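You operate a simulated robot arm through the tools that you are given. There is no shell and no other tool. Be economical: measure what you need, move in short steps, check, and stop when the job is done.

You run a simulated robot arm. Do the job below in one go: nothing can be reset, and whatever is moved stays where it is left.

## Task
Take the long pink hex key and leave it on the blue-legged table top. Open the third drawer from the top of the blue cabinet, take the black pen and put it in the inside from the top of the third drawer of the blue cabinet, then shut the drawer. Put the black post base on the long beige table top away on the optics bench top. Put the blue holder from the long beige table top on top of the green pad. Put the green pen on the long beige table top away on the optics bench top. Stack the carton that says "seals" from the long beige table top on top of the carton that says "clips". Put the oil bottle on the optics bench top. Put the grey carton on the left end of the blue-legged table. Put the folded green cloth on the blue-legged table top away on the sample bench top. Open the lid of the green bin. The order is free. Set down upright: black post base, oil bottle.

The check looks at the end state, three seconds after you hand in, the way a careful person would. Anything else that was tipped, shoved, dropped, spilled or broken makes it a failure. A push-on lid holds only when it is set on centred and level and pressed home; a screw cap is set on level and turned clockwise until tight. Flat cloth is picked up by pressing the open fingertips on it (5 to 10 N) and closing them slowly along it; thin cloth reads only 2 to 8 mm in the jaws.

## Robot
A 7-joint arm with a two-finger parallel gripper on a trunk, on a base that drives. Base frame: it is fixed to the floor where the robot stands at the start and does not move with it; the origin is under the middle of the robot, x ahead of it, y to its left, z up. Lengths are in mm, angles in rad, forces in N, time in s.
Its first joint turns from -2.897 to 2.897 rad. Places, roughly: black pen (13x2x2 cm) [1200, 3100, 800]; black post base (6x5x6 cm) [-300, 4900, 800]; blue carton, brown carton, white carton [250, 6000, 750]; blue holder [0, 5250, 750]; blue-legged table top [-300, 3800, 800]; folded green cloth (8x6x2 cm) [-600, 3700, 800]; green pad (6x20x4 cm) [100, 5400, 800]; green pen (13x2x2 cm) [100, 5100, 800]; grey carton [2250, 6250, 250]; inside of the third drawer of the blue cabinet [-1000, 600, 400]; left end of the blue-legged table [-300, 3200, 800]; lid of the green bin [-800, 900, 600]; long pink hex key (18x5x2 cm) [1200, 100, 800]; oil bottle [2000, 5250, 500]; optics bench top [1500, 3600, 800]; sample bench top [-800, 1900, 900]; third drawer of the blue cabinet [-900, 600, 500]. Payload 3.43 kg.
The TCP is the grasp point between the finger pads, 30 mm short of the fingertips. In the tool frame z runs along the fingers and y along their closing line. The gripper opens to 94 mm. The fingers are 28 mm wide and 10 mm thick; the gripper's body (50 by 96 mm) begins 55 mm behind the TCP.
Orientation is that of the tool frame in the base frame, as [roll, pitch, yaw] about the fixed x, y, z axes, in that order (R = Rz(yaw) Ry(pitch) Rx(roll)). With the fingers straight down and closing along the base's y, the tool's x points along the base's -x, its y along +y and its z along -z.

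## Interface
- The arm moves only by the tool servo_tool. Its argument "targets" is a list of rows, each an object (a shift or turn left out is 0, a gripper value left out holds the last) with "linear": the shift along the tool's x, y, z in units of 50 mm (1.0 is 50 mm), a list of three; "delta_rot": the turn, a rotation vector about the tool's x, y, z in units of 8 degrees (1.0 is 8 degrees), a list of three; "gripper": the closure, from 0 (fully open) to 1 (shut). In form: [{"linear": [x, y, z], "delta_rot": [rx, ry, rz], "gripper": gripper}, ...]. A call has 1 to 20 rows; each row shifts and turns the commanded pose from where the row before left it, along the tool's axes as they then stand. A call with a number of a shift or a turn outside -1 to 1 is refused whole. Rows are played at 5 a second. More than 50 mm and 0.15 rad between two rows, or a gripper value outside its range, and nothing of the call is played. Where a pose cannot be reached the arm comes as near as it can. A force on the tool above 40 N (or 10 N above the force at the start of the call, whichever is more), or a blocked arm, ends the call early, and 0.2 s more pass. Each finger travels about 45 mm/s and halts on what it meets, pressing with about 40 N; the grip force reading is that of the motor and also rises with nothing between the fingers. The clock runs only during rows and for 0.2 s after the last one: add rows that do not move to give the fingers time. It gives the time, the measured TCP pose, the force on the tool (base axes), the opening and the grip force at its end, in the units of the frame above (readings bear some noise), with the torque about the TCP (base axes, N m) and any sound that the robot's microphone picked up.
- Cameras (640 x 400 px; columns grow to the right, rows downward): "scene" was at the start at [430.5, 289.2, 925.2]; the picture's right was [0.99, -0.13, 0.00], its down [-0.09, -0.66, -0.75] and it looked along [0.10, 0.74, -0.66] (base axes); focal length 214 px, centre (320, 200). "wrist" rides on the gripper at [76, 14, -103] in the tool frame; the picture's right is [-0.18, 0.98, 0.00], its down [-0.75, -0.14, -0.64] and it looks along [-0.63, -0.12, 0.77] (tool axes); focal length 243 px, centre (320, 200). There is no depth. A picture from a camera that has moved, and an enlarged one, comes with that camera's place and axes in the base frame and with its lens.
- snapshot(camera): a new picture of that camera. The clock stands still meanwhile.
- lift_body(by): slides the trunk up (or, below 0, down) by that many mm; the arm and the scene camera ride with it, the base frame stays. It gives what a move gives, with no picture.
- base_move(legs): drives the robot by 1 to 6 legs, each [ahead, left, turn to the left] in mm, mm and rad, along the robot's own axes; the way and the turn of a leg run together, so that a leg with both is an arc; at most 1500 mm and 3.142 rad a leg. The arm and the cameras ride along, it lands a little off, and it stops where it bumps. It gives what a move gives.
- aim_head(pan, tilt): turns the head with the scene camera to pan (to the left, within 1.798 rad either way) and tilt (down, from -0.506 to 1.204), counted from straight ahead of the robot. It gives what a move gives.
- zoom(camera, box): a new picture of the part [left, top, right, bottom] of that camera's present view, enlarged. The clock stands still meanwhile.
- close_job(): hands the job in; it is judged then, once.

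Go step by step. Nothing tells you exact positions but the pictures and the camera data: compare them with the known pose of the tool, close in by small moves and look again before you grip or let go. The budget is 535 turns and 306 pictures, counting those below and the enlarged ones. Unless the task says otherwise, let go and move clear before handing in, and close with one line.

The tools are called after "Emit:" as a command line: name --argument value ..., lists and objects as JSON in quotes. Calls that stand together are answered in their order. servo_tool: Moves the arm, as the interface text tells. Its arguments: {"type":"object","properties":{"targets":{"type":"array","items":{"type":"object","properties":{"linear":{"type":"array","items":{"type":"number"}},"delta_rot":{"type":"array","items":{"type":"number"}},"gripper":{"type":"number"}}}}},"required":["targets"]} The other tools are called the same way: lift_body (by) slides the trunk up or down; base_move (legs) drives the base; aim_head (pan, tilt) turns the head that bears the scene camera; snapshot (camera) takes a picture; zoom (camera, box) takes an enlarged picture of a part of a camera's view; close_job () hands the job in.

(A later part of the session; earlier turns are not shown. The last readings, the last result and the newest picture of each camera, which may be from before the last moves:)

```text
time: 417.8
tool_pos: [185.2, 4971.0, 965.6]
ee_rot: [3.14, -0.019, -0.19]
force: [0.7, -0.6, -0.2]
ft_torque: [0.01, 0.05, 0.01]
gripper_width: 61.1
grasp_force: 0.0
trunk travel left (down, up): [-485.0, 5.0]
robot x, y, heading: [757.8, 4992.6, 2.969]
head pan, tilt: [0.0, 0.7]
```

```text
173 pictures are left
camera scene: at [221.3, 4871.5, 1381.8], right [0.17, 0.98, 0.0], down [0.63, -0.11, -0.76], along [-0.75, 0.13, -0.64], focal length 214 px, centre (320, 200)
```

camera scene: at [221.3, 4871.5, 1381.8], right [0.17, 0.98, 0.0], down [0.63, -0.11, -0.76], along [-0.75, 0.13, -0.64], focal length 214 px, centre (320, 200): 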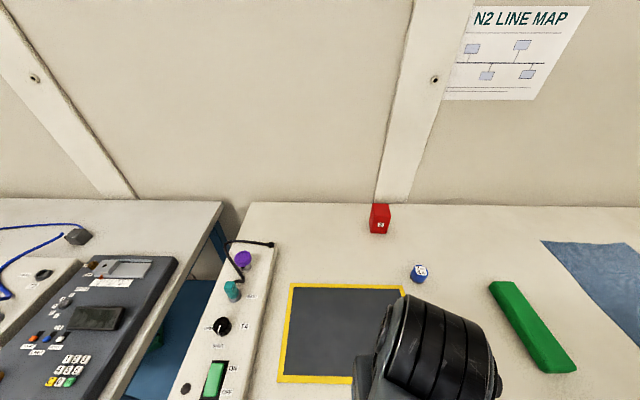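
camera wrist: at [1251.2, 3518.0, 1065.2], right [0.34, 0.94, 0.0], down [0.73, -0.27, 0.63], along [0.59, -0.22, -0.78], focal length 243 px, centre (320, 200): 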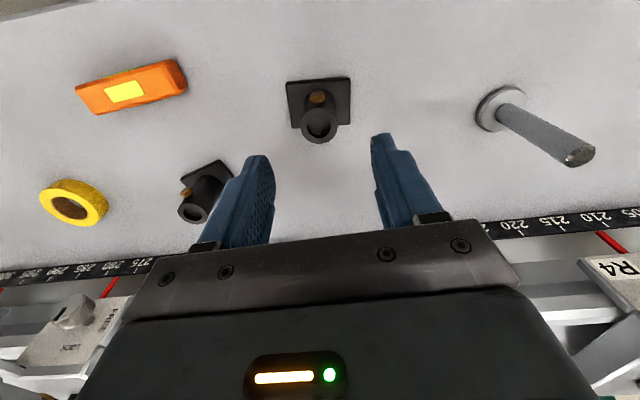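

Emit:
zoom --camera "scene" --box '[380, 240, 600, 390]'

Emit:
servo_tool --targets '[{"linear": [-0.9, -0.4, 0]}, {"linear": [-0.9, -0.4, 0]}, {"linear": [-0.7, -0.65, 0]}, {"linear": [-0.7, -0.65, 0]}, {"linear": [-0.7, -0.65, 0]}, {"linear": [-0.7, -0.65, 0]}]'

Emit:
snapshot --camera "wrist"

```text
2.67 times, centred on (490, 315) of scene
camera zoom: at [221.3, 4871.5, 1381.8], right [0.17, 0.98, 0.0], down [0.63, -0.11, -0.76], along [-0.75, 0.13, -0.64], focal length 572 px, centre (-133, -107)
```

zoom: 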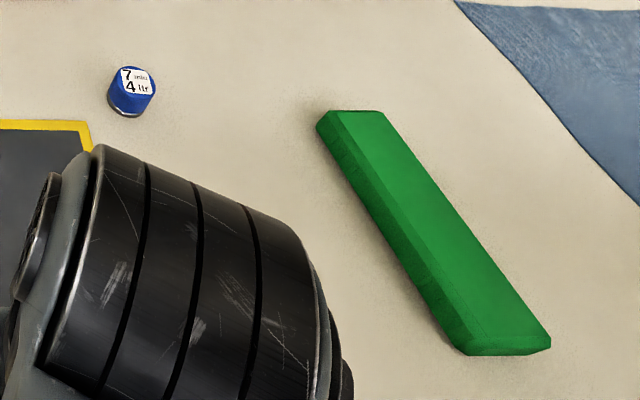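

```text
time: 419.2
tool_pos: [-8.6, 5183.1, 961.5]
ee_rot: [-3.141, -0.02, -0.189]
force: [0.8, -1.2, 0.8]
ft_torque: [0.01, 0.02, -0.01]
gripper_width: 61.1
grasp_force: 0.1
trunk travel left (down, up): [-485.0, 5.0]
robot x, y, heading: [753.3, 4996.6, 2.97]
head pan, tilt: [0.0, 0.7]
```

```text
171 pictures are left
camera wrist: at [61.2, 5155.0, 1063.8], right [-0.37, -0.93, 0.0], down [-0.73, 0.28, 0.63], along [-0.58, 0.23, -0.78], focal length 243 px, centre (320, 200)
```

wrist: 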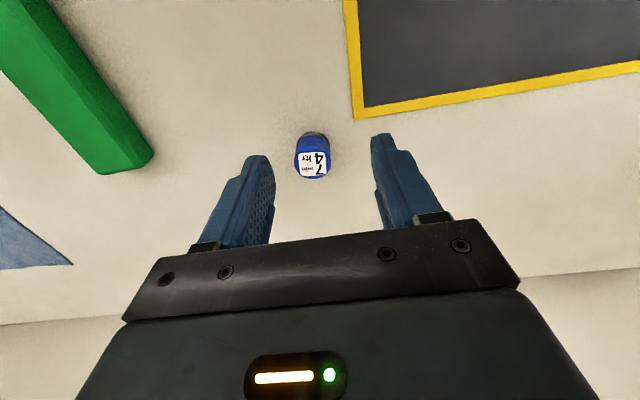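

Emit:
servo_tool --targets '[{"linear": [-0.53, -0.19, 0], "gripper": 0.15}, {"linear": [-0.53, -0.19, 0]}, {"linear": [0, 0, 0.9]}, {"linear": [0, 0, 0.8]}, {}]'

Emit:
snapshot --camera "wrist"

```text
time: 420.4
tool_pos: [-56.8, 5209.8, 873.9]
ee_rot: [-3.14, -0.019, -0.189]
force: [-0.2, -0.5, 0.7]
ft_torque: [0.01, -0.03, 0.01]
gripper_width: 79.9
grasp_force: 0.1
trunk travel left (down, up): [-485.0, 5.0]
robot x, y, heading: [758.1, 4995.2, 2.966]
head pan, tilt: [0.0, 0.7]
```

```text
170 pictures are left
camera wrist: at [14.8, 5182.8, 976.8], right [-0.37, -0.93, 0.0], down [-0.72, 0.28, 0.63], along [-0.58, 0.23, -0.78], focal length 243 px, centre (320, 200)
```

wrist: 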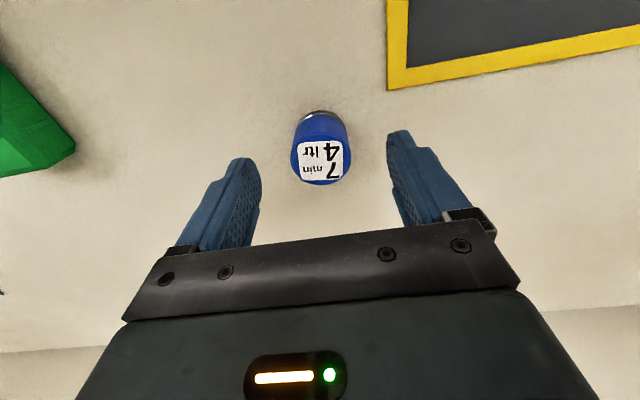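

Emit:
servo_tool --targets '[{"linear": [0, 0, 0.5]}, {"linear": [0, 0, 0.18]}, {"gripper": 0.4}, {"gripper": 0.6}, {"gripper": 0.8}, {}]'

Emit:
servo_tool --targets '[{"linear": [0, 0, -0.3]}, {"linear": [0, 0, -0.7]}, {"linear": [0, 0, -0.7]}]'

Emit:
snapshot --camera "wrist"

```text
time: 421.8
tool_pos: [-56.3, 5209.5, 840.6]
ee_rot: [-3.142, -0.02, -0.192]
force: [1.5, -0.1, 0.0]
ft_torque: [-0.03, 0.01, -0.03]
gripper_width: 39.7
grasp_force: 39.4
trunk travel left (down, up): [-485.0, 5.0]
robot x, y, heading: [751.4, 4998.0, 2.964]
head pan, tilt: [0.0, 0.7]
```

```text
time: 422.6
tool_pos: [-57.3, 5209.9, 926.2]
ee_rot: [3.141, -0.019, -0.188]
force: [-0.3, -0.5, -0.7]
ft_torque: [-0.02, -0.03, -0.03]
gripper_width: 39.5
grasp_force: 40.5
trunk travel left (down, up): [-485.0, 5.0]
robot x, y, heading: [762.9, 5001.1, 2.96]
head pan, tilt: [0.0, 0.7]
```

```text
169 pictures are left
camera wrist: at [12.4, 5182.7, 1029.1], right [-0.37, -0.93, 0.0], down [-0.73, 0.28, 0.63], along [-0.58, 0.23, -0.78], focal length 243 px, centre (320, 200)
```

wrist: 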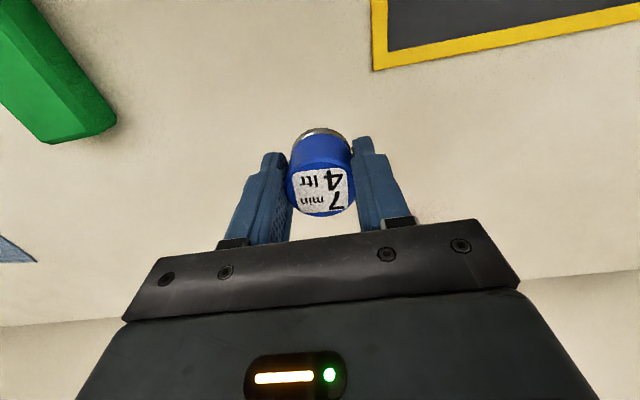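

Emit:
servo_tool --targets '[{"linear": [0.5, -0.82, -0.15]}, {"linear": [0.5, -0.82, -0.15]}, {"linear": [0.5, -0.82, -0.15]}, {"linear": [0.5, -0.82, -0.15]}, {"linear": [0.5, -0.82, 0]}]'

Emit:
snapshot --camera "wrist"

Emit:
snapshot --camera "scene"

```text
time: 423.8
tool_pos: [102.6, 5386.8, 958.7]
ee_rot: [-3.141, -0.019, -0.189]
force: [-0.7, 0.1, -0.6]
ft_torque: [0.03, -0.02, 0.02]
gripper_width: 39.7
grasp_force: 39.4
trunk travel left (down, up): [-485.0, 5.0]
robot x, y, heading: [754.7, 4996.4, 2.968]
head pan, tilt: [0.0, 0.7]
```

```text
168 pictures are left
camera wrist: at [173.5, 5358.8, 1062.4], right [-0.36, -0.93, 0.0], down [-0.73, 0.28, 0.63], along [-0.58, 0.23, -0.78], focal length 243 px, centre (320, 200)
```

wrist: 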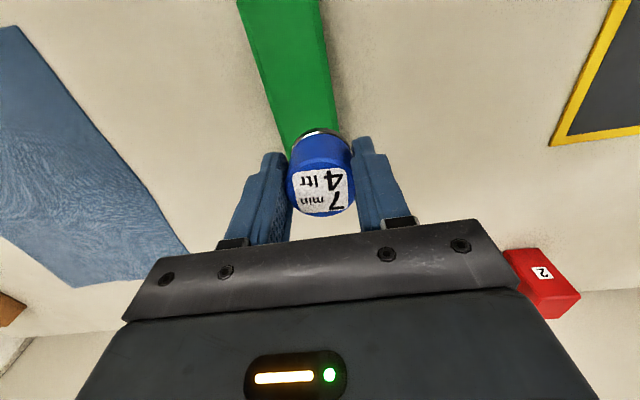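

```text
167 pictures are left
camera scene: at [221.2, 4870.7, 1381.7], right [0.17, 0.98, 0.0], down [0.63, -0.11, -0.76], along [-0.75, 0.13, -0.64], focal length 214 px, centre (320, 200)
```

scene: 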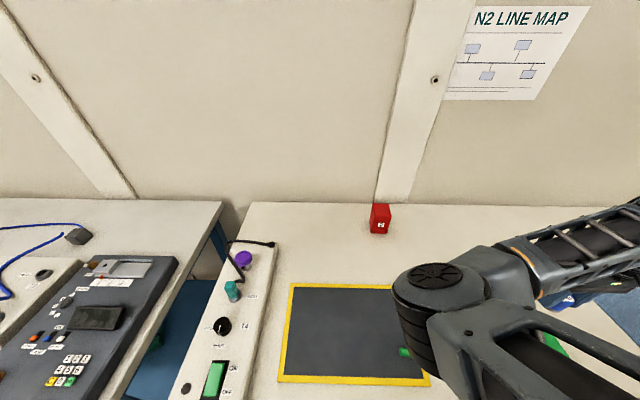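

Emit:
servo_tool --targets '[{"linear": [0, -0.27, 0.3]}, {"linear": [0, 0, 0.8]}, {"linear": [0, 0, 0.1]}, {"linear": [0, 0, 0.1]}, {"linear": [0, 0, 0.1]}]'

Emit:
snapshot --camera "wrist"

```text
time: 425.0
tool_pos: [106.4, 5401.2, 889.6]
ee_rot: [3.141, -0.019, -0.19]
force: [0.0, 0.3, -0.8]
ft_torque: [0.0, -0.02, 0.01]
gripper_width: 39.5
grasp_force: 40.5
trunk travel left (down, up): [-485.0, 5.0]
robot x, y, heading: [755.0, 4993.7, 2.964]
head pan, tilt: [0.0, 0.7]
```

```text
166 pictures are left
camera wrist: at [177.4, 5373.4, 991.3], right [-0.37, -0.93, 0.0], down [-0.72, 0.28, 0.63], along [-0.58, 0.23, -0.78], focal length 243 px, centre (320, 200)
```

wrist: 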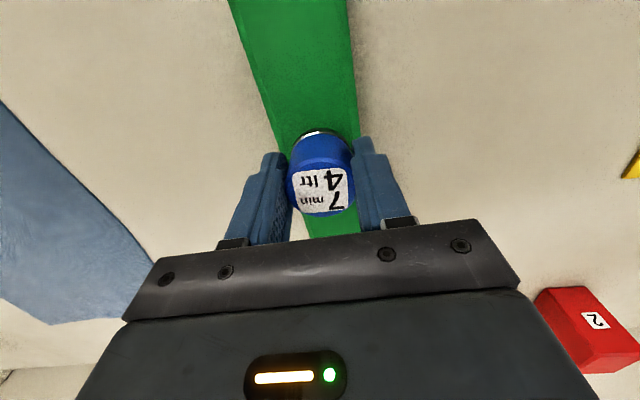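

Emit:
servo_tool --targets '[{"linear": [0, 0, 0.08]}, {"linear": [0, 0, 0.08]}, {"linear": [0, 0, 0.08]}, {"linear": [0, 0, 0.08]}]'

```text
time: 426.0
tool_pos: [107.3, 5400.6, 875.7]
ee_rot: [-3.141, -0.015, -0.188]
force: [-0.9, 0.7, 26.7]
ft_torque: [-0.03, 0.17, -0.14]
gripper_width: 39.8
grasp_force: 39.3
trunk travel left (down, up): [-485.0, 5.0]
robot x, y, heading: [757.0, 4999.9, 2.972]
head pan, tilt: [0.0, 0.7]
```

Contact on the pad. I release and rise.

Emit:
servo_tool --targets '[{"linear": [0, 0, -0.03]}, {"gripper": 0.45}, {"gripper": 0.25}, {}, {"linear": [0, 0, -0.6]}, {"linear": [0, 0, -0.8]}, {"linear": [0, 0, -0.4]}]'

Emit:
snapshot --camera "wrist"

```text
time: 427.6
tool_pos: [106.1, 5401.2, 964.1]
ee_rot: [3.141, -0.019, -0.187]
force: [-0.4, -0.9, -0.1]
ft_torque: [-0.01, 0.01, 0.01]
gripper_width: 70.6
grasp_force: 0.1
trunk travel left (down, up): [-485.0, 5.0]
robot x, y, heading: [755.1, 4995.2, 2.966]
head pan, tilt: [0.0, 0.7]
```

```text
165 pictures are left
camera wrist: at [175.4, 5372.7, 1067.5], right [-0.37, -0.93, 0.0], down [-0.73, 0.28, 0.63], along [-0.58, 0.23, -0.78], focal length 243 px, centre (320, 200)
```

wrist: 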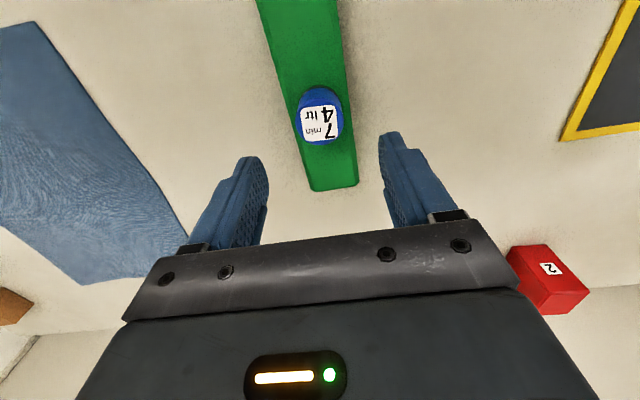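

The holder stands on the green pad. Next the cartons further along: I retract and strafe right.

Emit:
servo_tool --targets '[{"linear": [0.9, 0.3, 0]}, {"linear": [0.6, 0.6, 0]}, {"linear": [0.3, 0.9, 0]}, {"linear": [0.3, 0.9, 0]}, {"linear": [0.3, 0.9, 0]}]'

Emit:
base_move --legs '[[0, -720, 0]]'

Emit:
snapshot --camera "scene"

```text
time: 428.8
tool_pos: [188.0, 5200.3, 966.1]
ee_rot: [-3.141, -0.018, -0.191]
force: [-0.8, 0.5, -0.1]
ft_torque: [-0.02, -0.02, -0.02]
gripper_width: 70.3
grasp_force: 0.1
trunk travel left (down, up): [-485.0, 5.0]
robot x, y, heading: [754.1, 4994.6, 2.965]
head pan, tilt: [0.0, 0.7]
```

```text
time: 432.7
tool_pos: [318.6, 5908.1, 965.4]
ee_rot: [-3.141, -0.018, -0.203]
force: [-0.1, 0.0, 0.1]
ft_torque: [0.02, -0.03, -0.02]
gripper_width: 70.4
grasp_force: 0.0
trunk travel left (down, up): [-485.0, 5.0]
robot x, y, heading: [884.9, 5698.7, 2.951]
head pan, tilt: [0.0, 0.7]
```

```text
164 pictures are left
camera scene: at [348.6, 5580.2, 1381.8], right [0.19, 0.98, 0.0], down [0.63, -0.12, -0.76], along [-0.75, 0.14, -0.64], focal length 214 px, centre (320, 200)
```

scene: 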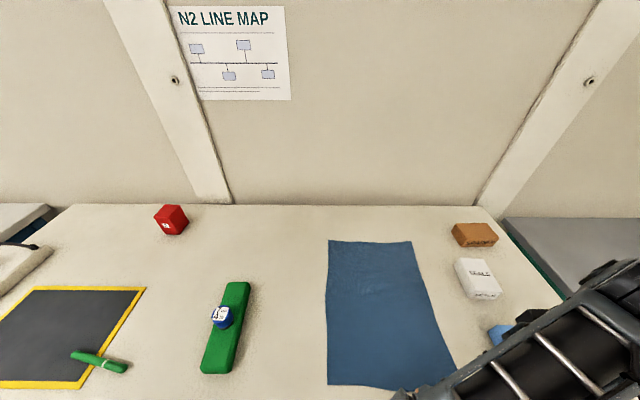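

Emit:
zoom --camera "scene" --box '[430, 200, 560, 360]'

Emit:
snapshot --camera "wrist"

```text
2.50 times, centred on (495, 280) of scene
camera zoom: at [348.6, 5580.2, 1381.8], right [0.19, 0.98, 0.0], down [0.63, -0.12, -0.76], along [-0.75, 0.14, -0.64], focal length 536 px, centre (-118, 0)
```

zoom: 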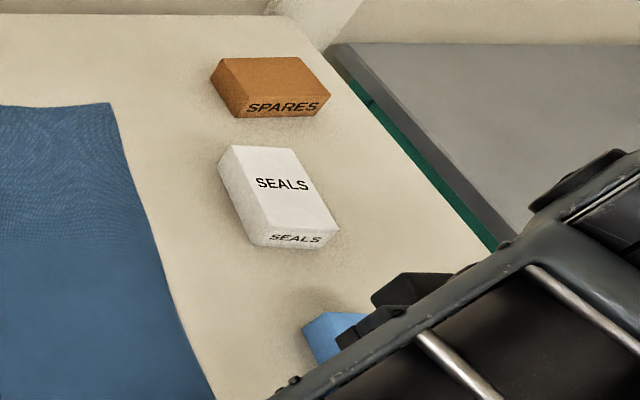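

```text
162 pictures are left
camera wrist: at [388.9, 5880.1, 1068.4], right [-0.38, -0.93, 0.0], down [-0.72, 0.29, 0.63], along [-0.58, 0.24, -0.78], focal length 243 px, centre (320, 200)
```

wrist: 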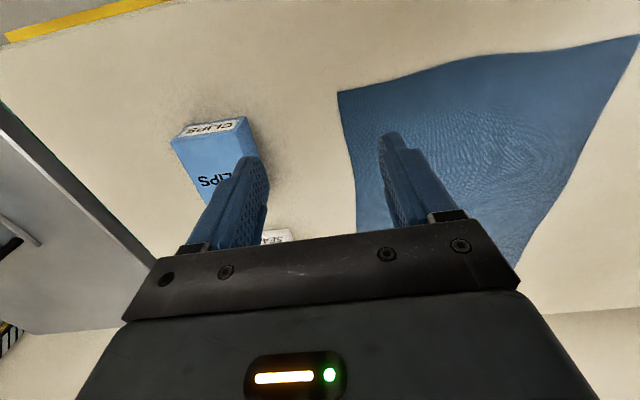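

The blue carton says CLIPS, the white one SEALS. I go above the white carton for a closer look.

Emit:
servo_tool --targets '[{"linear": [-0.775, -0.39, -0.15]}, {"linear": [-0.775, -0.39, -0.15]}, {"linear": [-0.775, -0.39, -0.15]}, {"linear": [-0.775, -0.39, -0.15]}, {"linear": [-0.775, -0.39, -0.15]}, {"linear": [-0.775, -0.39, -0.15], "gripper": 0}]'

Emit:
snapshot --camera "wrist"

Emit:
snapshot --camera "scene"

```text
time: 434.1
tool_pos: [111.9, 6071.5, 1004.9]
ee_rot: [3.141, -0.02, -0.2]
force: [0.7, 0.0, -0.3]
ft_torque: [0.04, 0.01, -0.05]
gripper_width: 94.1
grasp_force: 0.0
trunk travel left (down, up): [-485.0, 5.0]
robot x, y, heading: [885.4, 5702.5, 2.955]
head pan, tilt: [0.0, 0.7]
```

```text
161 pictures are left
camera wrist: at [183.5, 6042.5, 1108.3], right [-0.38, -0.93, 0.0], down [-0.72, 0.29, 0.63], along [-0.58, 0.24, -0.78], focal length 243 px, centre (320, 200)
```

wrist: 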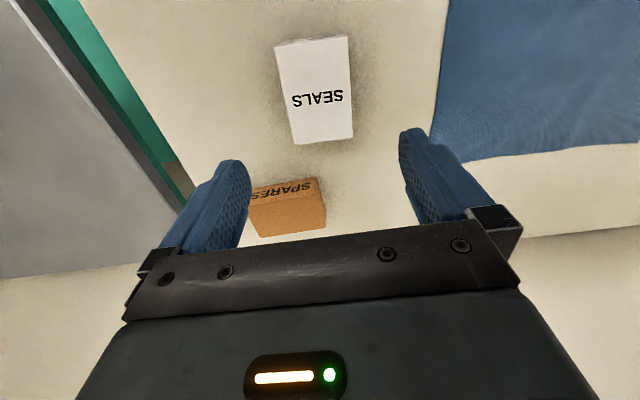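

```text
160 pictures are left
camera scene: at [348.8, 5579.8, 1381.8], right [0.19, 0.98, 0.0], down [0.63, -0.12, -0.76], along [-0.75, 0.14, -0.64], focal length 214 px, centre (320, 200)
```

scene: 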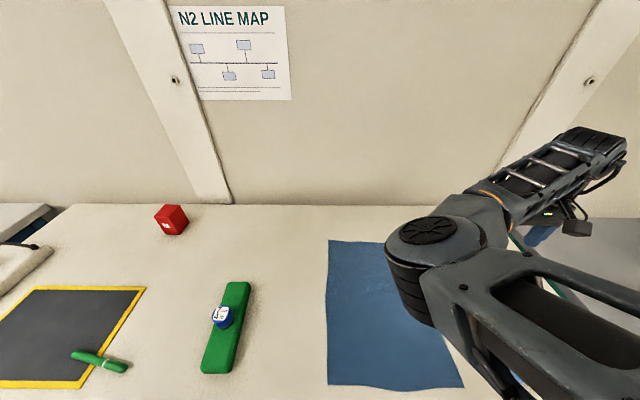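

Emit:
servo_tool --targets '[{"linear": [0.11, -0.05, 0.3], "delta_rot": [0, 0, 0.55]}, {"linear": [0, 0, 0.9]}, {"linear": [0, 0, 0.9]}, {"linear": [0, 0, 0.4]}, {}]'

Emit:
snapshot --camera "wrist"

```text
time: 435.3
tool_pos: [120.9, 6072.3, 881.2]
ee_rot: [-3.141, -0.019, -0.278]
force: [-0.2, 0.1, 0.0]
ft_torque: [-0.01, 0.0, -0.01]
gripper_width: 94.1
grasp_force: 0.0
trunk travel left (down, up): [-485.0, 5.0]
robot x, y, heading: [881.6, 5698.6, 2.956]
head pan, tilt: [0.0, 0.7]
```

```text
159 pictures are left
camera wrist: at [188.4, 6037.4, 984.3], right [-0.45, -0.89, 0.0], down [-0.7, 0.35, 0.63], along [-0.56, 0.28, -0.78], focal length 243 px, centre (320, 200)
```

wrist: 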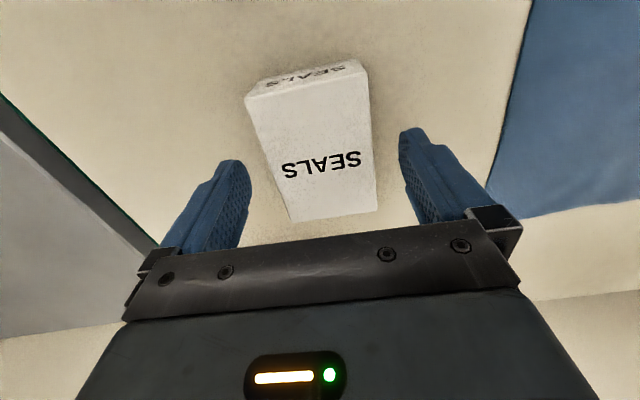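

Emit:
servo_tool --targets '[{"linear": [0, 0, 0.5]}, {"linear": [0, 0, 0.26]}, {"gripper": 0.15}, {"gripper": 0.25}, {"gripper": 0.4}, {}]'

Emit:
servo_tool --targets '[{"linear": [0, 0, -0.3]}, {"linear": [0, 0, -0.8]}, {"linear": [0, 0, -0.9]}]'

Emit:
snapshot --camera "wrist"

```text
time: 436.7
tool_pos: [122.9, 6069.8, 845.0]
ee_rot: [-3.139, -0.019, -0.279]
force: [0.4, -0.6, -0.4]
ft_torque: [-0.02, -0.02, 0.01]
gripper_width: 73.6
grasp_force: 39.8
trunk travel left (down, up): [-485.0, 5.0]
robot x, y, heading: [885.8, 5698.7, 2.958]
head pan, tilt: [0.0, 0.7]
```

```text
time: 437.5
tool_pos: [121.7, 6069.5, 943.8]
ee_rot: [-3.14, -0.02, -0.279]
force: [-0.4, 0.1, -1.1]
ft_torque: [0.01, -0.03, 0.03]
gripper_width: 73.8
grasp_force: 39.8
trunk travel left (down, up): [-485.0, 5.0]
robot x, y, heading: [886.0, 5699.8, 2.949]
head pan, tilt: [0.0, 0.7]
```

```text
158 pictures are left
camera wrist: at [189.2, 6035.4, 1046.0], right [-0.45, -0.89, 0.0], down [-0.7, 0.35, 0.63], along [-0.56, 0.28, -0.78], focal length 243 px, centre (320, 200)
```

wrist: 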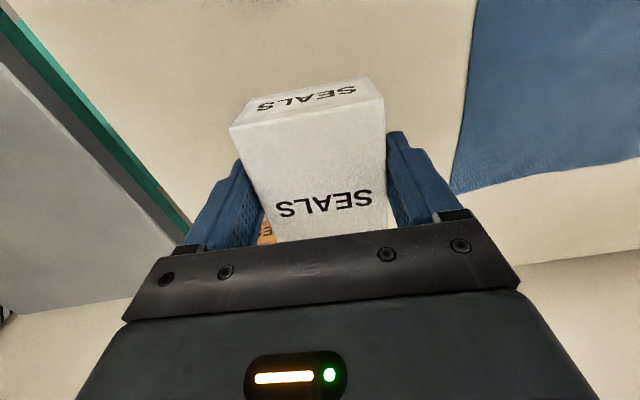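

Emit:
servo_tool --targets '[{"linear": [0.737, 0.414, -0.19]}, {"linear": [0.737, 0.414, -0.19]}, {"linear": [0.737, 0.414, -0.19]}, {"linear": [0.737, 0.414, -0.19]}, {"linear": [0.737, 0.414, -0.19]}, {"linear": [0.737, 0.414, -0.19]}, {"linear": [0.737, 0.414, -0.19]}]'

Emit:
snapshot --camera "wrist"

```text
time: 439.1
tool_pos: [327.4, 5861.7, 1014.2]
ee_rot: [3.141, -0.021, -0.28]
force: [-0.4, 0.5, -0.8]
ft_torque: [-0.03, -0.01, 0.01]
gripper_width: 73.5
grasp_force: 40.0
trunk travel left (down, up): [-485.0, 5.0]
robot x, y, heading: [882.5, 5694.4, 2.953]
head pan, tilt: [0.0, 0.7]
```

```text
157 pictures are left
camera wrist: at [395.0, 5827.5, 1116.4], right [-0.45, -0.89, 0.0], down [-0.7, 0.35, 0.63], along [-0.56, 0.28, -0.78], focal length 243 px, centre (320, 200)
```

wrist: 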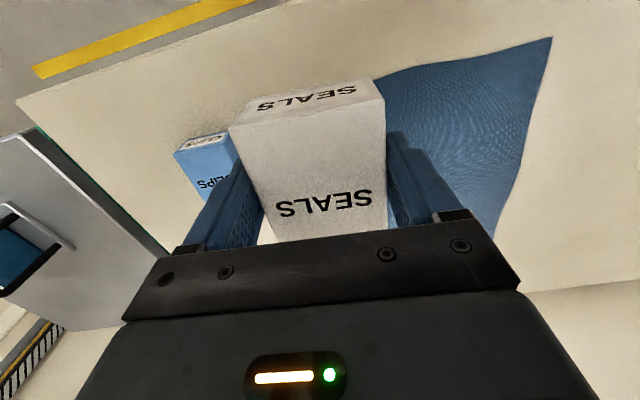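

Emit:
servo_tool --targets '[{"linear": [0.3, 0.9, 0]}, {"linear": [0.3, 0.9, 0]}]'

Emit:
zoom --camera "wrist" --box '[100, 80, 280, 240]'

```text
time: 439.7
tool_pos: [332.8, 5768.2, 1014.3]
ee_rot: [-3.141, -0.019, -0.281]
force: [-0.1, 0.5, -0.3]
ft_torque: [-0.02, -0.02, 0.04]
gripper_width: 73.7
grasp_force: 39.6
trunk travel left (down, up): [-485.0, 5.0]
robot x, y, heading: [889.4, 5701.7, 2.952]
head pan, tilt: [0.0, 0.7]
```

```text
2.50 times, centred on (190, 160) of wrist
camera zoom: at [399.9, 5734.4, 1116.7], right [-0.45, -0.89, 0.0], down [-0.7, 0.35, 0.63], along [-0.56, 0.29, -0.78], focal length 606 px, centre (645, 300)
```

zoom: 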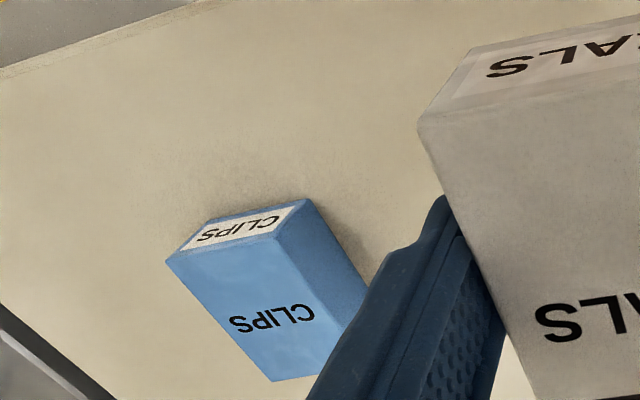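

Clips top centre is at about (291,6039), top z≈841. I carry the seals carton over it.

Emit:
servo_tool --targets '[{"linear": [-0.385, -0.83, 0]}, {"linear": [-0.385, -0.83, 0]}, {"linear": [-0.385, -0.83, 0]}, {"linear": [-0.385, -0.83, 0]}, {"linear": [-0.385, -0.83, 0]}, {"linear": [-0.385, -0.83, 0]}, {"delta_rot": [0, 0, -0.29]}, {"linear": [0, 0, 0.9]}]'

Emit:
snapshot --camera "wrist"

Emit:
snapshot --camera "scene"

```text
time: 441.5
tool_pos: [291.1, 6038.5, 966.0]
ee_rot: [-3.141, -0.02, -0.238]
force: [0.2, -0.2, -1.6]
ft_torque: [-0.02, 0.03, 0.0]
gripper_width: 73.4
grasp_force: 40.3
trunk travel left (down, up): [-485.0, 5.0]
robot x, y, heading: [887.4, 5698.8, 2.951]
head pan, tilt: [0.0, 0.7]
```

```text
155 pictures are left
camera wrist: at [360.0, 6006.5, 1068.9], right [-0.41, -0.91, 0.0], down [-0.71, 0.32, 0.63], along [-0.57, 0.26, -0.78], focal length 243 px, centre (320, 200)
```

wrist: 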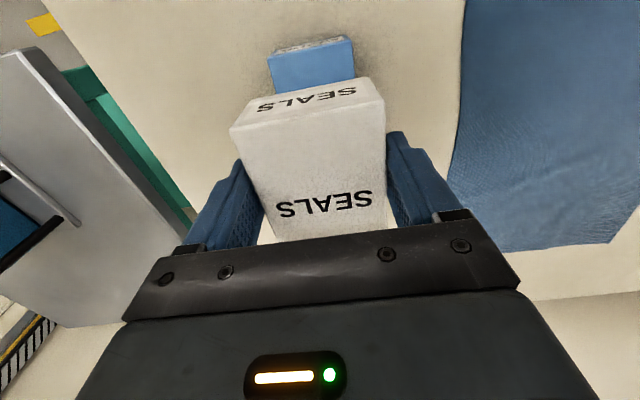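

```text
154 pictures are left
camera scene: at [348.6, 5580.6, 1381.9], right [0.19, 0.98, 0.0], down [0.63, -0.12, -0.76], along [-0.75, 0.14, -0.64], focal length 214 px, centre (320, 200)
```

scene: 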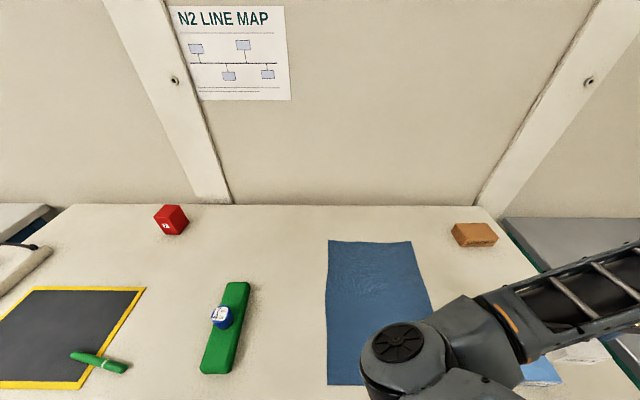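

Emit:
servo_tool --targets '[{"linear": [0.22, -0.07, 0.4]}, {"linear": [0, 0, 0.7]}, {"linear": [0, 0, 0.2]}, {}]'

Emit:
snapshot --camera "wrist"

```text
time: 442.5
tool_pos: [304.5, 6037.3, 903.4]
ee_rot: [-3.141, -0.02, -0.238]
force: [0.1, -0.7, -0.4]
ft_torque: [0.0, 0.0, 0.01]
gripper_width: 74.0
grasp_force: 39.7
trunk travel left (down, up): [-485.0, 5.0]
robot x, y, heading: [883.6, 5700.7, 2.95]
head pan, tilt: [0.0, 0.7]
```

```text
153 pictures are left
camera wrist: at [372.9, 6006.3, 1006.0], right [-0.41, -0.91, 0.0], down [-0.71, 0.32, 0.63], along [-0.57, 0.26, -0.78], focal length 243 px, centre (320, 200)
```

wrist: 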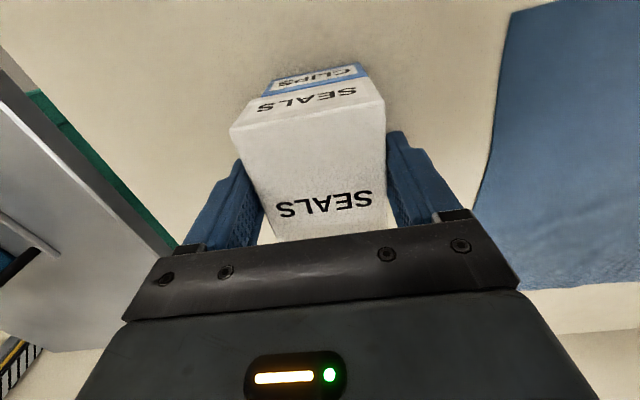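

Emit:
servo_tool --targets '[{"linear": [0, 0, 0.1]}, {"linear": [0, 0, 0.08]}, {"linear": [0, 0, 0.06]}, {"linear": [0, 0, 0.06]}, {"linear": [0, 0, 0.06]}]'

```text
time: 443.7
tool_pos: [303.5, 6037.1, 886.5]
ee_rot: [-3.137, -0.016, -0.237]
force: [0.7, 3.5, 30.2]
ft_torque: [0.06, 0.03, 0.0]
gripper_width: 74.2
grasp_force: 40.1
trunk travel left (down, up): [-485.0, 5.0]
robot x, y, heading: [887.3, 5698.4, 2.953]
head pan, tilt: [0.0, 0.7]
```

Emit:
servo_tool --targets '[{"linear": [0, 0, -0.03]}, {"gripper": 0.12}, {"gripper": 0.05}, {}, {"linear": [0, 0, -0.5]}, {"linear": [0, 0, -0.8]}, {"linear": [0, 0, -0.4]}]'

Emit:
snapshot --camera "wrist"

```text
time: 445.3
tool_pos: [301.2, 6038.5, 972.8]
ee_rot: [-3.141, -0.018, -0.238]
force: [0.3, 0.7, 0.0]
ft_torque: [0.01, -0.02, -0.02]
gripper_width: 89.1
grasp_force: 0.0
trunk travel left (down, up): [-485.0, 5.0]
robot x, y, heading: [879.5, 5699.7, 2.952]
head pan, tilt: [0.0, 0.7]
```

```text
152 pictures are left
camera wrist: at [370.8, 6006.3, 1075.2], right [-0.41, -0.91, 0.0], down [-0.71, 0.32, 0.63], along [-0.57, 0.26, -0.78], focal length 243 px, centre (320, 200)
```

wrist: 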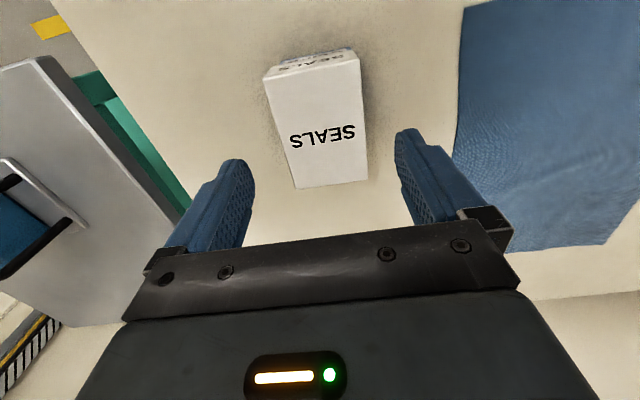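

Seals sits squarely on clips. Now the green pen near (127,5126): retract, strafe back left, and turn the wrist.

Emit:
servo_tool --targets '[{"linear": [0.6, 0.75, 0]}, {"linear": [0.6, 0.75, 0]}, {"linear": [0.6, 0.75, 0]}, {"linear": [0, 0.9, 0]}]'

Emit:
base_move --legs '[[0, 640, 0]]'

Emit:
servo_tool --targets '[{"delta_rot": [0, 0, 1]}, {"delta_rot": [0, 0, 1]}, {"delta_rot": [0, 0, 1]}, {"delta_rot": [0, 0, 1]}, {"delta_rot": [0, 0, 1]}, {"delta_rot": [0, 0, 1]}, {"delta_rot": [0, 0, 1]}, {"delta_rot": [0, 0, 1]}, {"delta_rot": [0, 0, 1]}, {"delta_rot": [0, 0, 1]}, {"delta_rot": [0, 0, 1]}, {"delta_rot": [0, 0, 1]}, {"delta_rot": [0, 0, 0.4]}]'

Emit:
snapshot --camera "scene"

```text
time: 446.3
tool_pos: [351.9, 5864.5, 973.1]
ee_rot: [-3.141, -0.019, -0.242]
force: [-1.1, 0.3, -0.1]
ft_torque: [-0.03, -0.03, 0.0]
gripper_width: 89.3
grasp_force: 0.2
trunk travel left (down, up): [-485.0, 5.0]
robot x, y, heading: [890.0, 5701.7, 2.95]
head pan, tilt: [0.0, 0.7]
```

```text
time: 449.9
tool_pos: [230.7, 5216.1, 974.6]
ee_rot: [3.142, -0.019, -0.227]
force: [-0.5, -0.4, 0.4]
ft_torque: [-0.02, 0.04, 0.02]
gripper_width: 89.3
grasp_force: 0.1
trunk travel left (down, up): [-485.0, 5.0]
robot x, y, heading: [765.7, 5054.6, 2.962]
head pan, tilt: [0.0, 0.7]
```

```text
time: 452.7
tool_pos: [229.6, 5217.8, 973.6]
ee_rot: [-3.124, 0.003, -1.963]
force: [0.2, -0.3, -0.1]
ft_torque: [0.01, -0.01, 0.01]
gripper_width: 89.1
grasp_force: 0.1
trunk travel left (down, up): [-485.0, 5.0]
robot x, y, heading: [764.6, 5054.5, 2.962]
head pan, tilt: [0.0, 0.7]
```

```text
151 pictures are left
camera scene: at [230.6, 4932.5, 1381.8], right [0.18, 0.98, 0.0], down [0.63, -0.11, -0.76], along [-0.75, 0.14, -0.64], focal length 214 px, centre (320, 200)
```

scene: 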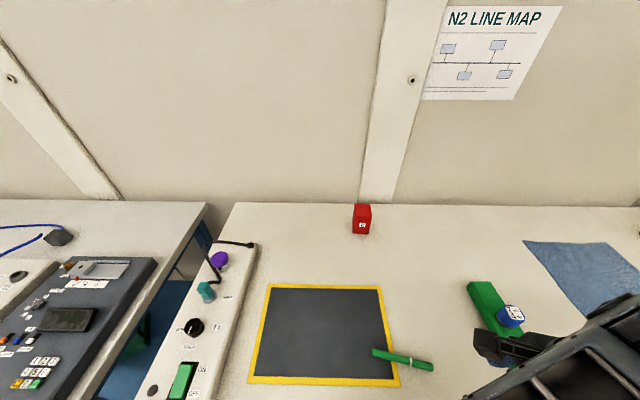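

Emit:
servo_tool --targets '[{"linear": [0.74, 0.41, 0], "gripper": 0.45}, {"linear": [0.74, 0.41, 0]}, {"linear": [0.74, 0.41, 0]}, {"linear": [0, 0, 0.8]}]'

Emit:
snapshot --camera "wrist"

```text
time: 453.7
tool_pos: [131.0, 5136.8, 932.4]
ee_rot: [-3.122, 0.004, -1.961]
force: [0.8, -0.6, -0.4]
ft_torque: [0.0, -0.02, -0.01]
gripper_width: 51.6
grasp_force: 0.0
trunk travel left (down, up): [-485.0, 5.0]
robot x, y, heading: [766.3, 5052.0, 2.961]
head pan, tilt: [0.0, 0.7]
```

```text
150 pictures are left
camera wrist: at [87.5, 5072.3, 1033.3], right [-0.84, 0.54, -0.02], down [0.41, 0.65, 0.65], along [0.36, 0.54, -0.76], focal length 243 px, centre (320, 200)
```

wrist: 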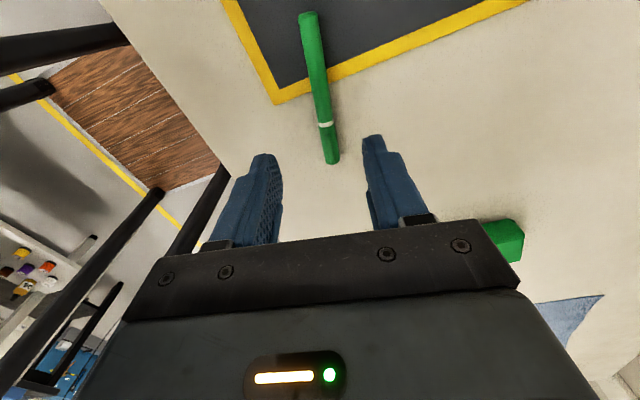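

Emit:
servo_tool --targets '[{"linear": [0.2, 0.03, 0.3], "delta_rot": [-0.14, 0, 0]}, {"linear": [0, 0, 0.8]}, {"linear": [0, 0, 0.6]}, {"linear": [0, 0, 0.2]}, {}]'

Emit:
snapshot --camera "wrist"

```text
time: 454.9
tool_pos: [125.9, 5128.8, 836.7]
ee_rot: [3.14, 0.005, -1.96]
force: [-0.1, 0.4, 0.6]
ft_torque: [0.0, 0.04, 0.0]
gripper_width: 51.5
grasp_force: 0.1
trunk travel left (down, up): [-485.0, 5.0]
robot x, y, heading: [765.1, 5056.5, 2.967]
head pan, tilt: [0.0, 0.7]
```

```text
149 pictures are left
camera wrist: at [84.7, 5063.3, 938.6], right [-0.84, 0.54, 0.0], down [0.42, 0.64, 0.64], along [0.35, 0.54, -0.76], focal length 243 px, centre (320, 200)
```

wrist: 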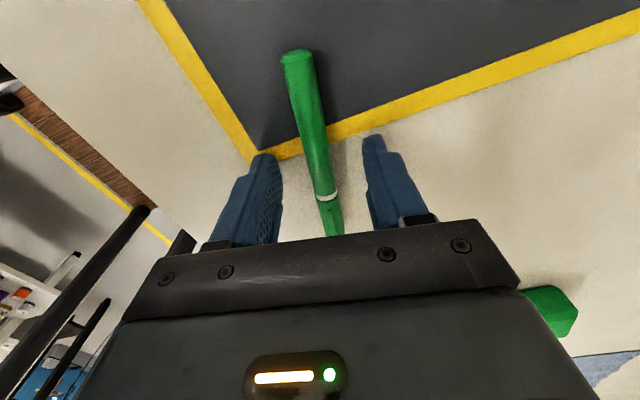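

Emit:
servo_tool --targets '[{"linear": [0, 0, 0.06]}, {"gripper": 0.7}, {"gripper": 0.82}, {"gripper": 0.9}, {"gripper": 1}, {}]'

Emit:
servo_tool --targets '[{"linear": [0, 0, -0.3]}, {"linear": [0, 0, -0.8]}, {"linear": [0, -0.5, -0.8]}, {"linear": [0, -0.9, 0]}]'

Emit:
snapshot --camera "wrist"

```text
time: 456.3
tool_pos: [127.5, 5129.3, 834.3]
ee_rot: [3.14, 0.003, -1.96]
force: [0.4, -1.0, 0.8]
ft_torque: [-0.01, -0.03, 0.01]
gripper_width: 14.5
grasp_force: 40.5
trunk travel left (down, up): [-485.0, 5.0]
robot x, y, heading: [769.4, 5054.1, 2.961]
head pan, tilt: [0.0, 0.7]
```

```text
time: 457.3
tool_pos: [191.7, 5103.6, 927.6]
ee_rot: [3.141, 0.003, -1.963]
force: [-0.5, -0.2, 0.1]
ft_torque: [-0.02, -0.01, 0.01]
gripper_width: 14.5
grasp_force: 40.4
trunk travel left (down, up): [-485.0, 5.0]
robot x, y, heading: [765.7, 5057.1, 2.962]
head pan, tilt: [0.0, 0.7]
```

```text
148 pictures are left
camera wrist: at [149.4, 5038.5, 1029.0], right [-0.84, 0.54, 0.0], down [0.42, 0.64, 0.64], along [0.35, 0.54, -0.76], focal length 243 px, centre (320, 200)
```

wrist: 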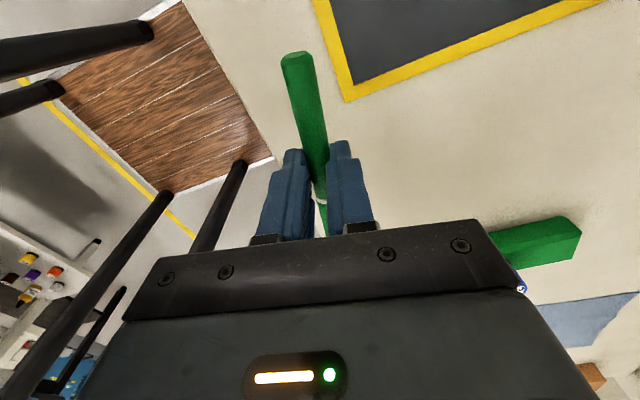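

Emit:
base_move --legs '[[0, 0, -1.54], [-1500, 0, 0], [-60, 0, 0], [0, 0, -1.58]]'

Emit:
snapshot --camera "scene"

Emit:
snapshot --camera "wrist"

```text
time: 472.9
tool_pos: [1079.0, 3464.3, 927.7]
ee_rot: [3.139, 0.003, 1.197]
force: [0.3, 0.4, -0.9]
ft_torque: [0.01, -0.01, 0.01]
gripper_width: 14.5
grasp_force: 40.2
trunk travel left (down, up): [-485.0, 5.0]
robot x, y, heading: [504.8, 3503.5, -0.163]
head pan, tilt: [0.0, 0.7]
```

```text
147 pictures are left
camera scene: at [1039.4, 3631.4, 1381.8], right [-0.16, -0.99, 0.0], down [-0.64, 0.1, -0.76], along [0.75, -0.12, -0.64], focal length 214 px, centre (320, 200)
```

scene: 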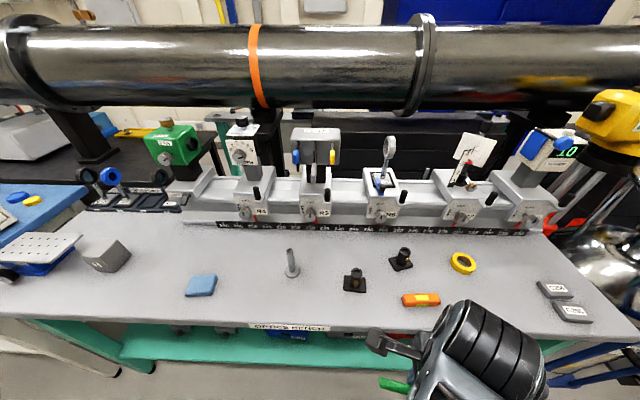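

```text
146 pictures are left
camera wrist: at [1119.7, 3530.7, 1029.0], right [0.85, -0.53, 0.0], down [-0.41, -0.65, 0.64], along [-0.34, -0.55, -0.76], focal length 243 px, centre (320, 200)
```

wrist: 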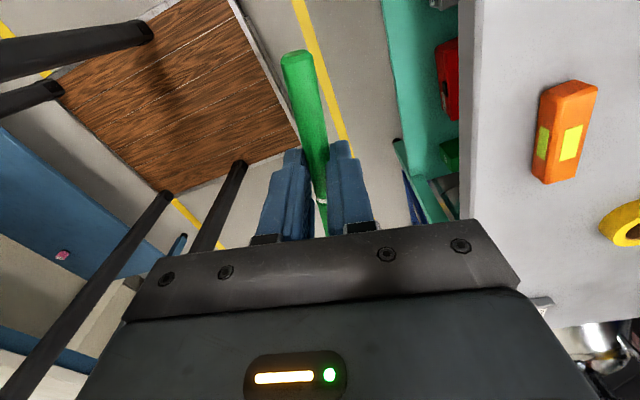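

Emit:
servo_tool --targets '[{"linear": [0.75, 0.53, 0]}, {"linear": [0.75, 0.53, 0]}, {"linear": [0.75, 0.53, 0]}, {"linear": [0.75, 0.53, 0]}, {"linear": [0.75, 0.53, 0]}, {"linear": [0, 0, 0.8]}, {"linear": [0, 0, 0.4]}]'

Emit:
snapshot --camera "wrist"

```text
time: 474.8
tool_pos: [1241.8, 3614.3, 851.1]
ee_rot: [3.139, 0.065, 1.317]
force: [1.6, 2.7, 9.5]
ft_torque: [0.62, -0.19, -0.01]
gripper_width: 14.2
grasp_force: 40.3
trunk travel left (down, up): [-485.0, 5.0]
robot x, y, heading: [504.7, 3504.3, -0.16]
head pan, tilt: [0.0, 0.7]
stopped in row 7: the arm was blocked; the commanded pose is now the measured one
```

```text
145 pictures are left
camera wrist: at [1277.0, 3691.7, 947.7], right [0.91, -0.42, 0.02], down [-0.32, -0.65, 0.69], along [-0.28, -0.63, -0.73], focal length 243 px, centre (320, 200)
```

wrist: 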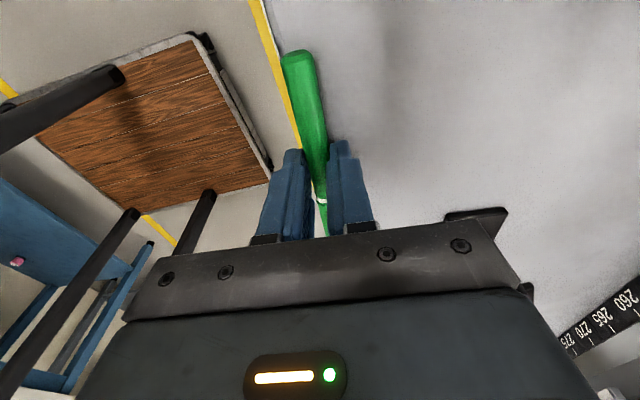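

Emit:
snapshot --camera "scene"

```text
144 pictures are left
camera scene: at [1039.2, 3631.7, 1382.1], right [-0.16, -0.99, 0.0], down [-0.64, 0.1, -0.77], along [0.76, -0.12, -0.64], focal length 214 px, centre (320, 200)
```

scene: 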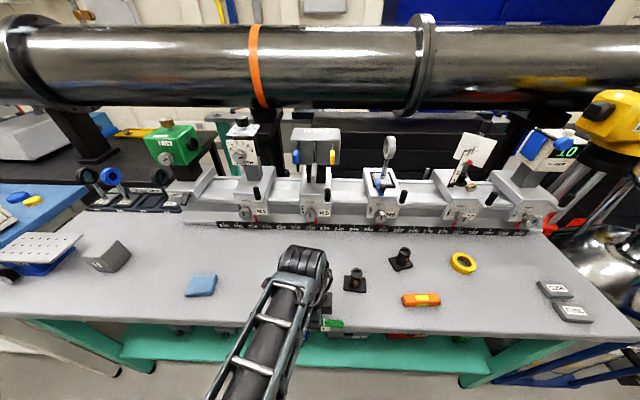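

The forearm met my head boom again; the pen hovers near the bench edge. I raise a little and move inward before lowering.

Emit:
servo_tool --targets '[{"linear": [0, 0, -0.3]}, {"linear": [-0.1, 0.6, 0], "delta_rot": [0, 0.23, 0]}, {"linear": [-0.1, 0.6, 0], "delta_rot": [0, 0.23, 0]}, {}]'

Emit:
snapshot --camera "wrist"

```text
time: 475.6
tool_pos: [1257.1, 3637.4, 851.0]
ee_rot: [3.139, 0.081, 1.492]
force: [-9.7, 13.0, 53.4]
ft_torque: [1.38, 0.57, -0.11]
gripper_width: 14.1
grasp_force: 40.5
trunk travel left (down, up): [-485.0, 5.0]
robot x, y, heading: [504.9, 3502.9, -0.164]
head pan, tilt: [0.0, 0.7]
stopped in row 4: the arm was blocked; the commanded pose is now the measured one
```

```text
143 pictures are left
camera wrist: at [1277.4, 3719.8, 945.9], right [0.97, -0.26, 0.02], down [-0.2, -0.69, 0.7], along [-0.17, -0.68, -0.71], focal length 243 px, centre (320, 200)
```

wrist: 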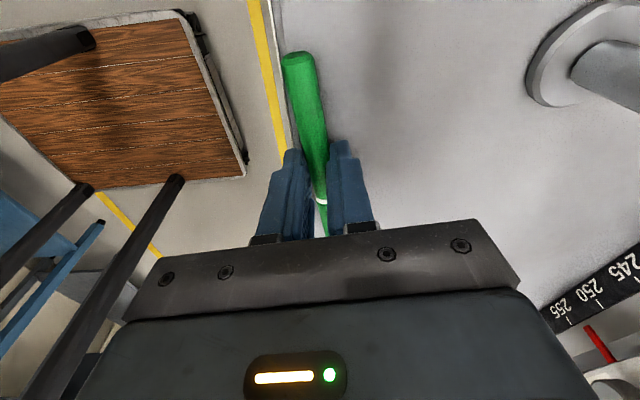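

Emit:
servo_tool --targets '[{"linear": [-0.3, -0.3, -0.2]}, {"linear": [-0.5, -0.6, -0.1]}, {"linear": [-0.5, -0.6, 0]}]'

Emit:
snapshot --camera "scene"

```text
time: 476.4
tool_pos: [1177.1, 3579.4, 869.3]
ee_rot: [3.14, 0.08, 1.491]
force: [-0.5, 0.2, -0.5]
ft_torque: [0.04, 0.02, 0.01]
gripper_width: 14.3
grasp_force: 40.0
trunk travel left (down, up): [-485.0, 5.0]
robot x, y, heading: [504.1, 3502.6, -0.161]
head pan, tilt: [0.0, 0.7]
```

```text
142 pictures are left
camera scene: at [1039.4, 3631.5, 1381.6], right [-0.16, -0.99, 0.0], down [-0.64, 0.1, -0.76], along [0.75, -0.12, -0.64], focal length 214 px, centre (320, 200)
```

scene: 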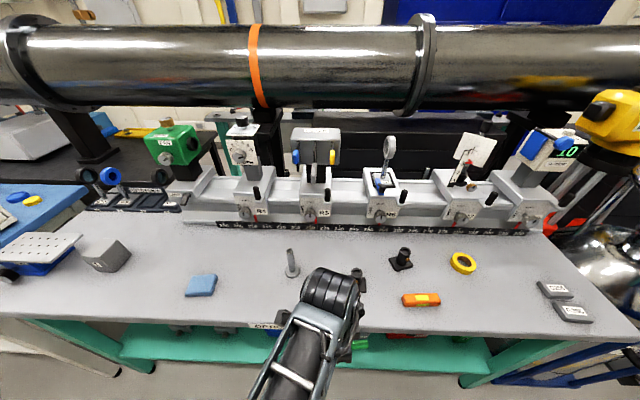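

Emit:
servo_tool --targets '[{"linear": [-0.3, -0.8, -0.5]}, {"linear": [-0.8, -0.2, -0.4], "delta_rot": [0, 0.3, 0]}, {"linear": [-0.9, 0, 0], "delta_rot": [0, 0.27, 0.5]}, {"linear": [-0.9, 0, 0], "delta_rot": [0, 0, 0.8]}, {"delta_rot": [0, 0, 0.8]}]'

Emit:
base_move --legs '[[40, 170, 0]]'

Emit:
snapshot --camera "wrist"

Emit:
snapshot --camera "scene"

```text
time: 477.6
tool_pos: [1113.1, 3443.7, 919.5]
ee_rot: [3.141, 0.001, 1.197]
force: [1.0, -0.7, 0.0]
ft_torque: [0.03, 0.01, 0.01]
gripper_width: 14.4
grasp_force: 39.9
trunk travel left (down, up): [-485.0, 5.0]
robot x, y, heading: [502.3, 3504.6, -0.163]
head pan, tilt: [0.0, 0.7]
```

```text
time: 479.1
tool_pos: [1180.7, 3602.8, 918.8]
ee_rot: [3.138, 0.0, 1.199]
force: [0.6, 1.0, 0.1]
ft_torque: [0.0, -0.02, 0.03]
gripper_width: 14.2
grasp_force: 39.9
trunk travel left (down, up): [-485.0, 5.0]
robot x, y, heading: [567.0, 3664.5, -0.16]
head pan, tilt: [0.0, 0.7]
```

```text
141 pictures are left
camera wrist: at [1221.2, 3668.9, 1021.2], right [0.85, -0.53, 0.0], down [-0.41, -0.65, 0.64], along [-0.34, -0.54, -0.77], focal length 243 px, centre (320, 200)
```

wrist: 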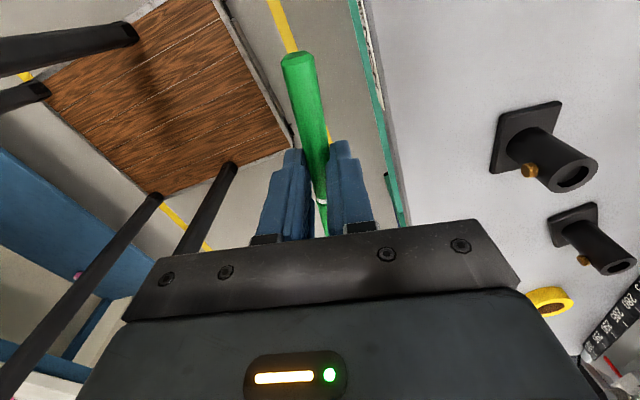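

```text
140 pictures are left
camera scene: at [1106.0, 3791.2, 1381.8], right [-0.16, -0.99, 0.0], down [-0.64, 0.1, -0.76], along [0.75, -0.12, -0.64], focal length 214 px, centre (320, 200)
```

scene: 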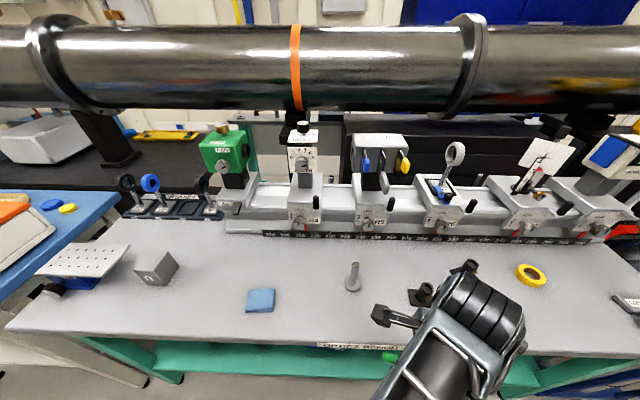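

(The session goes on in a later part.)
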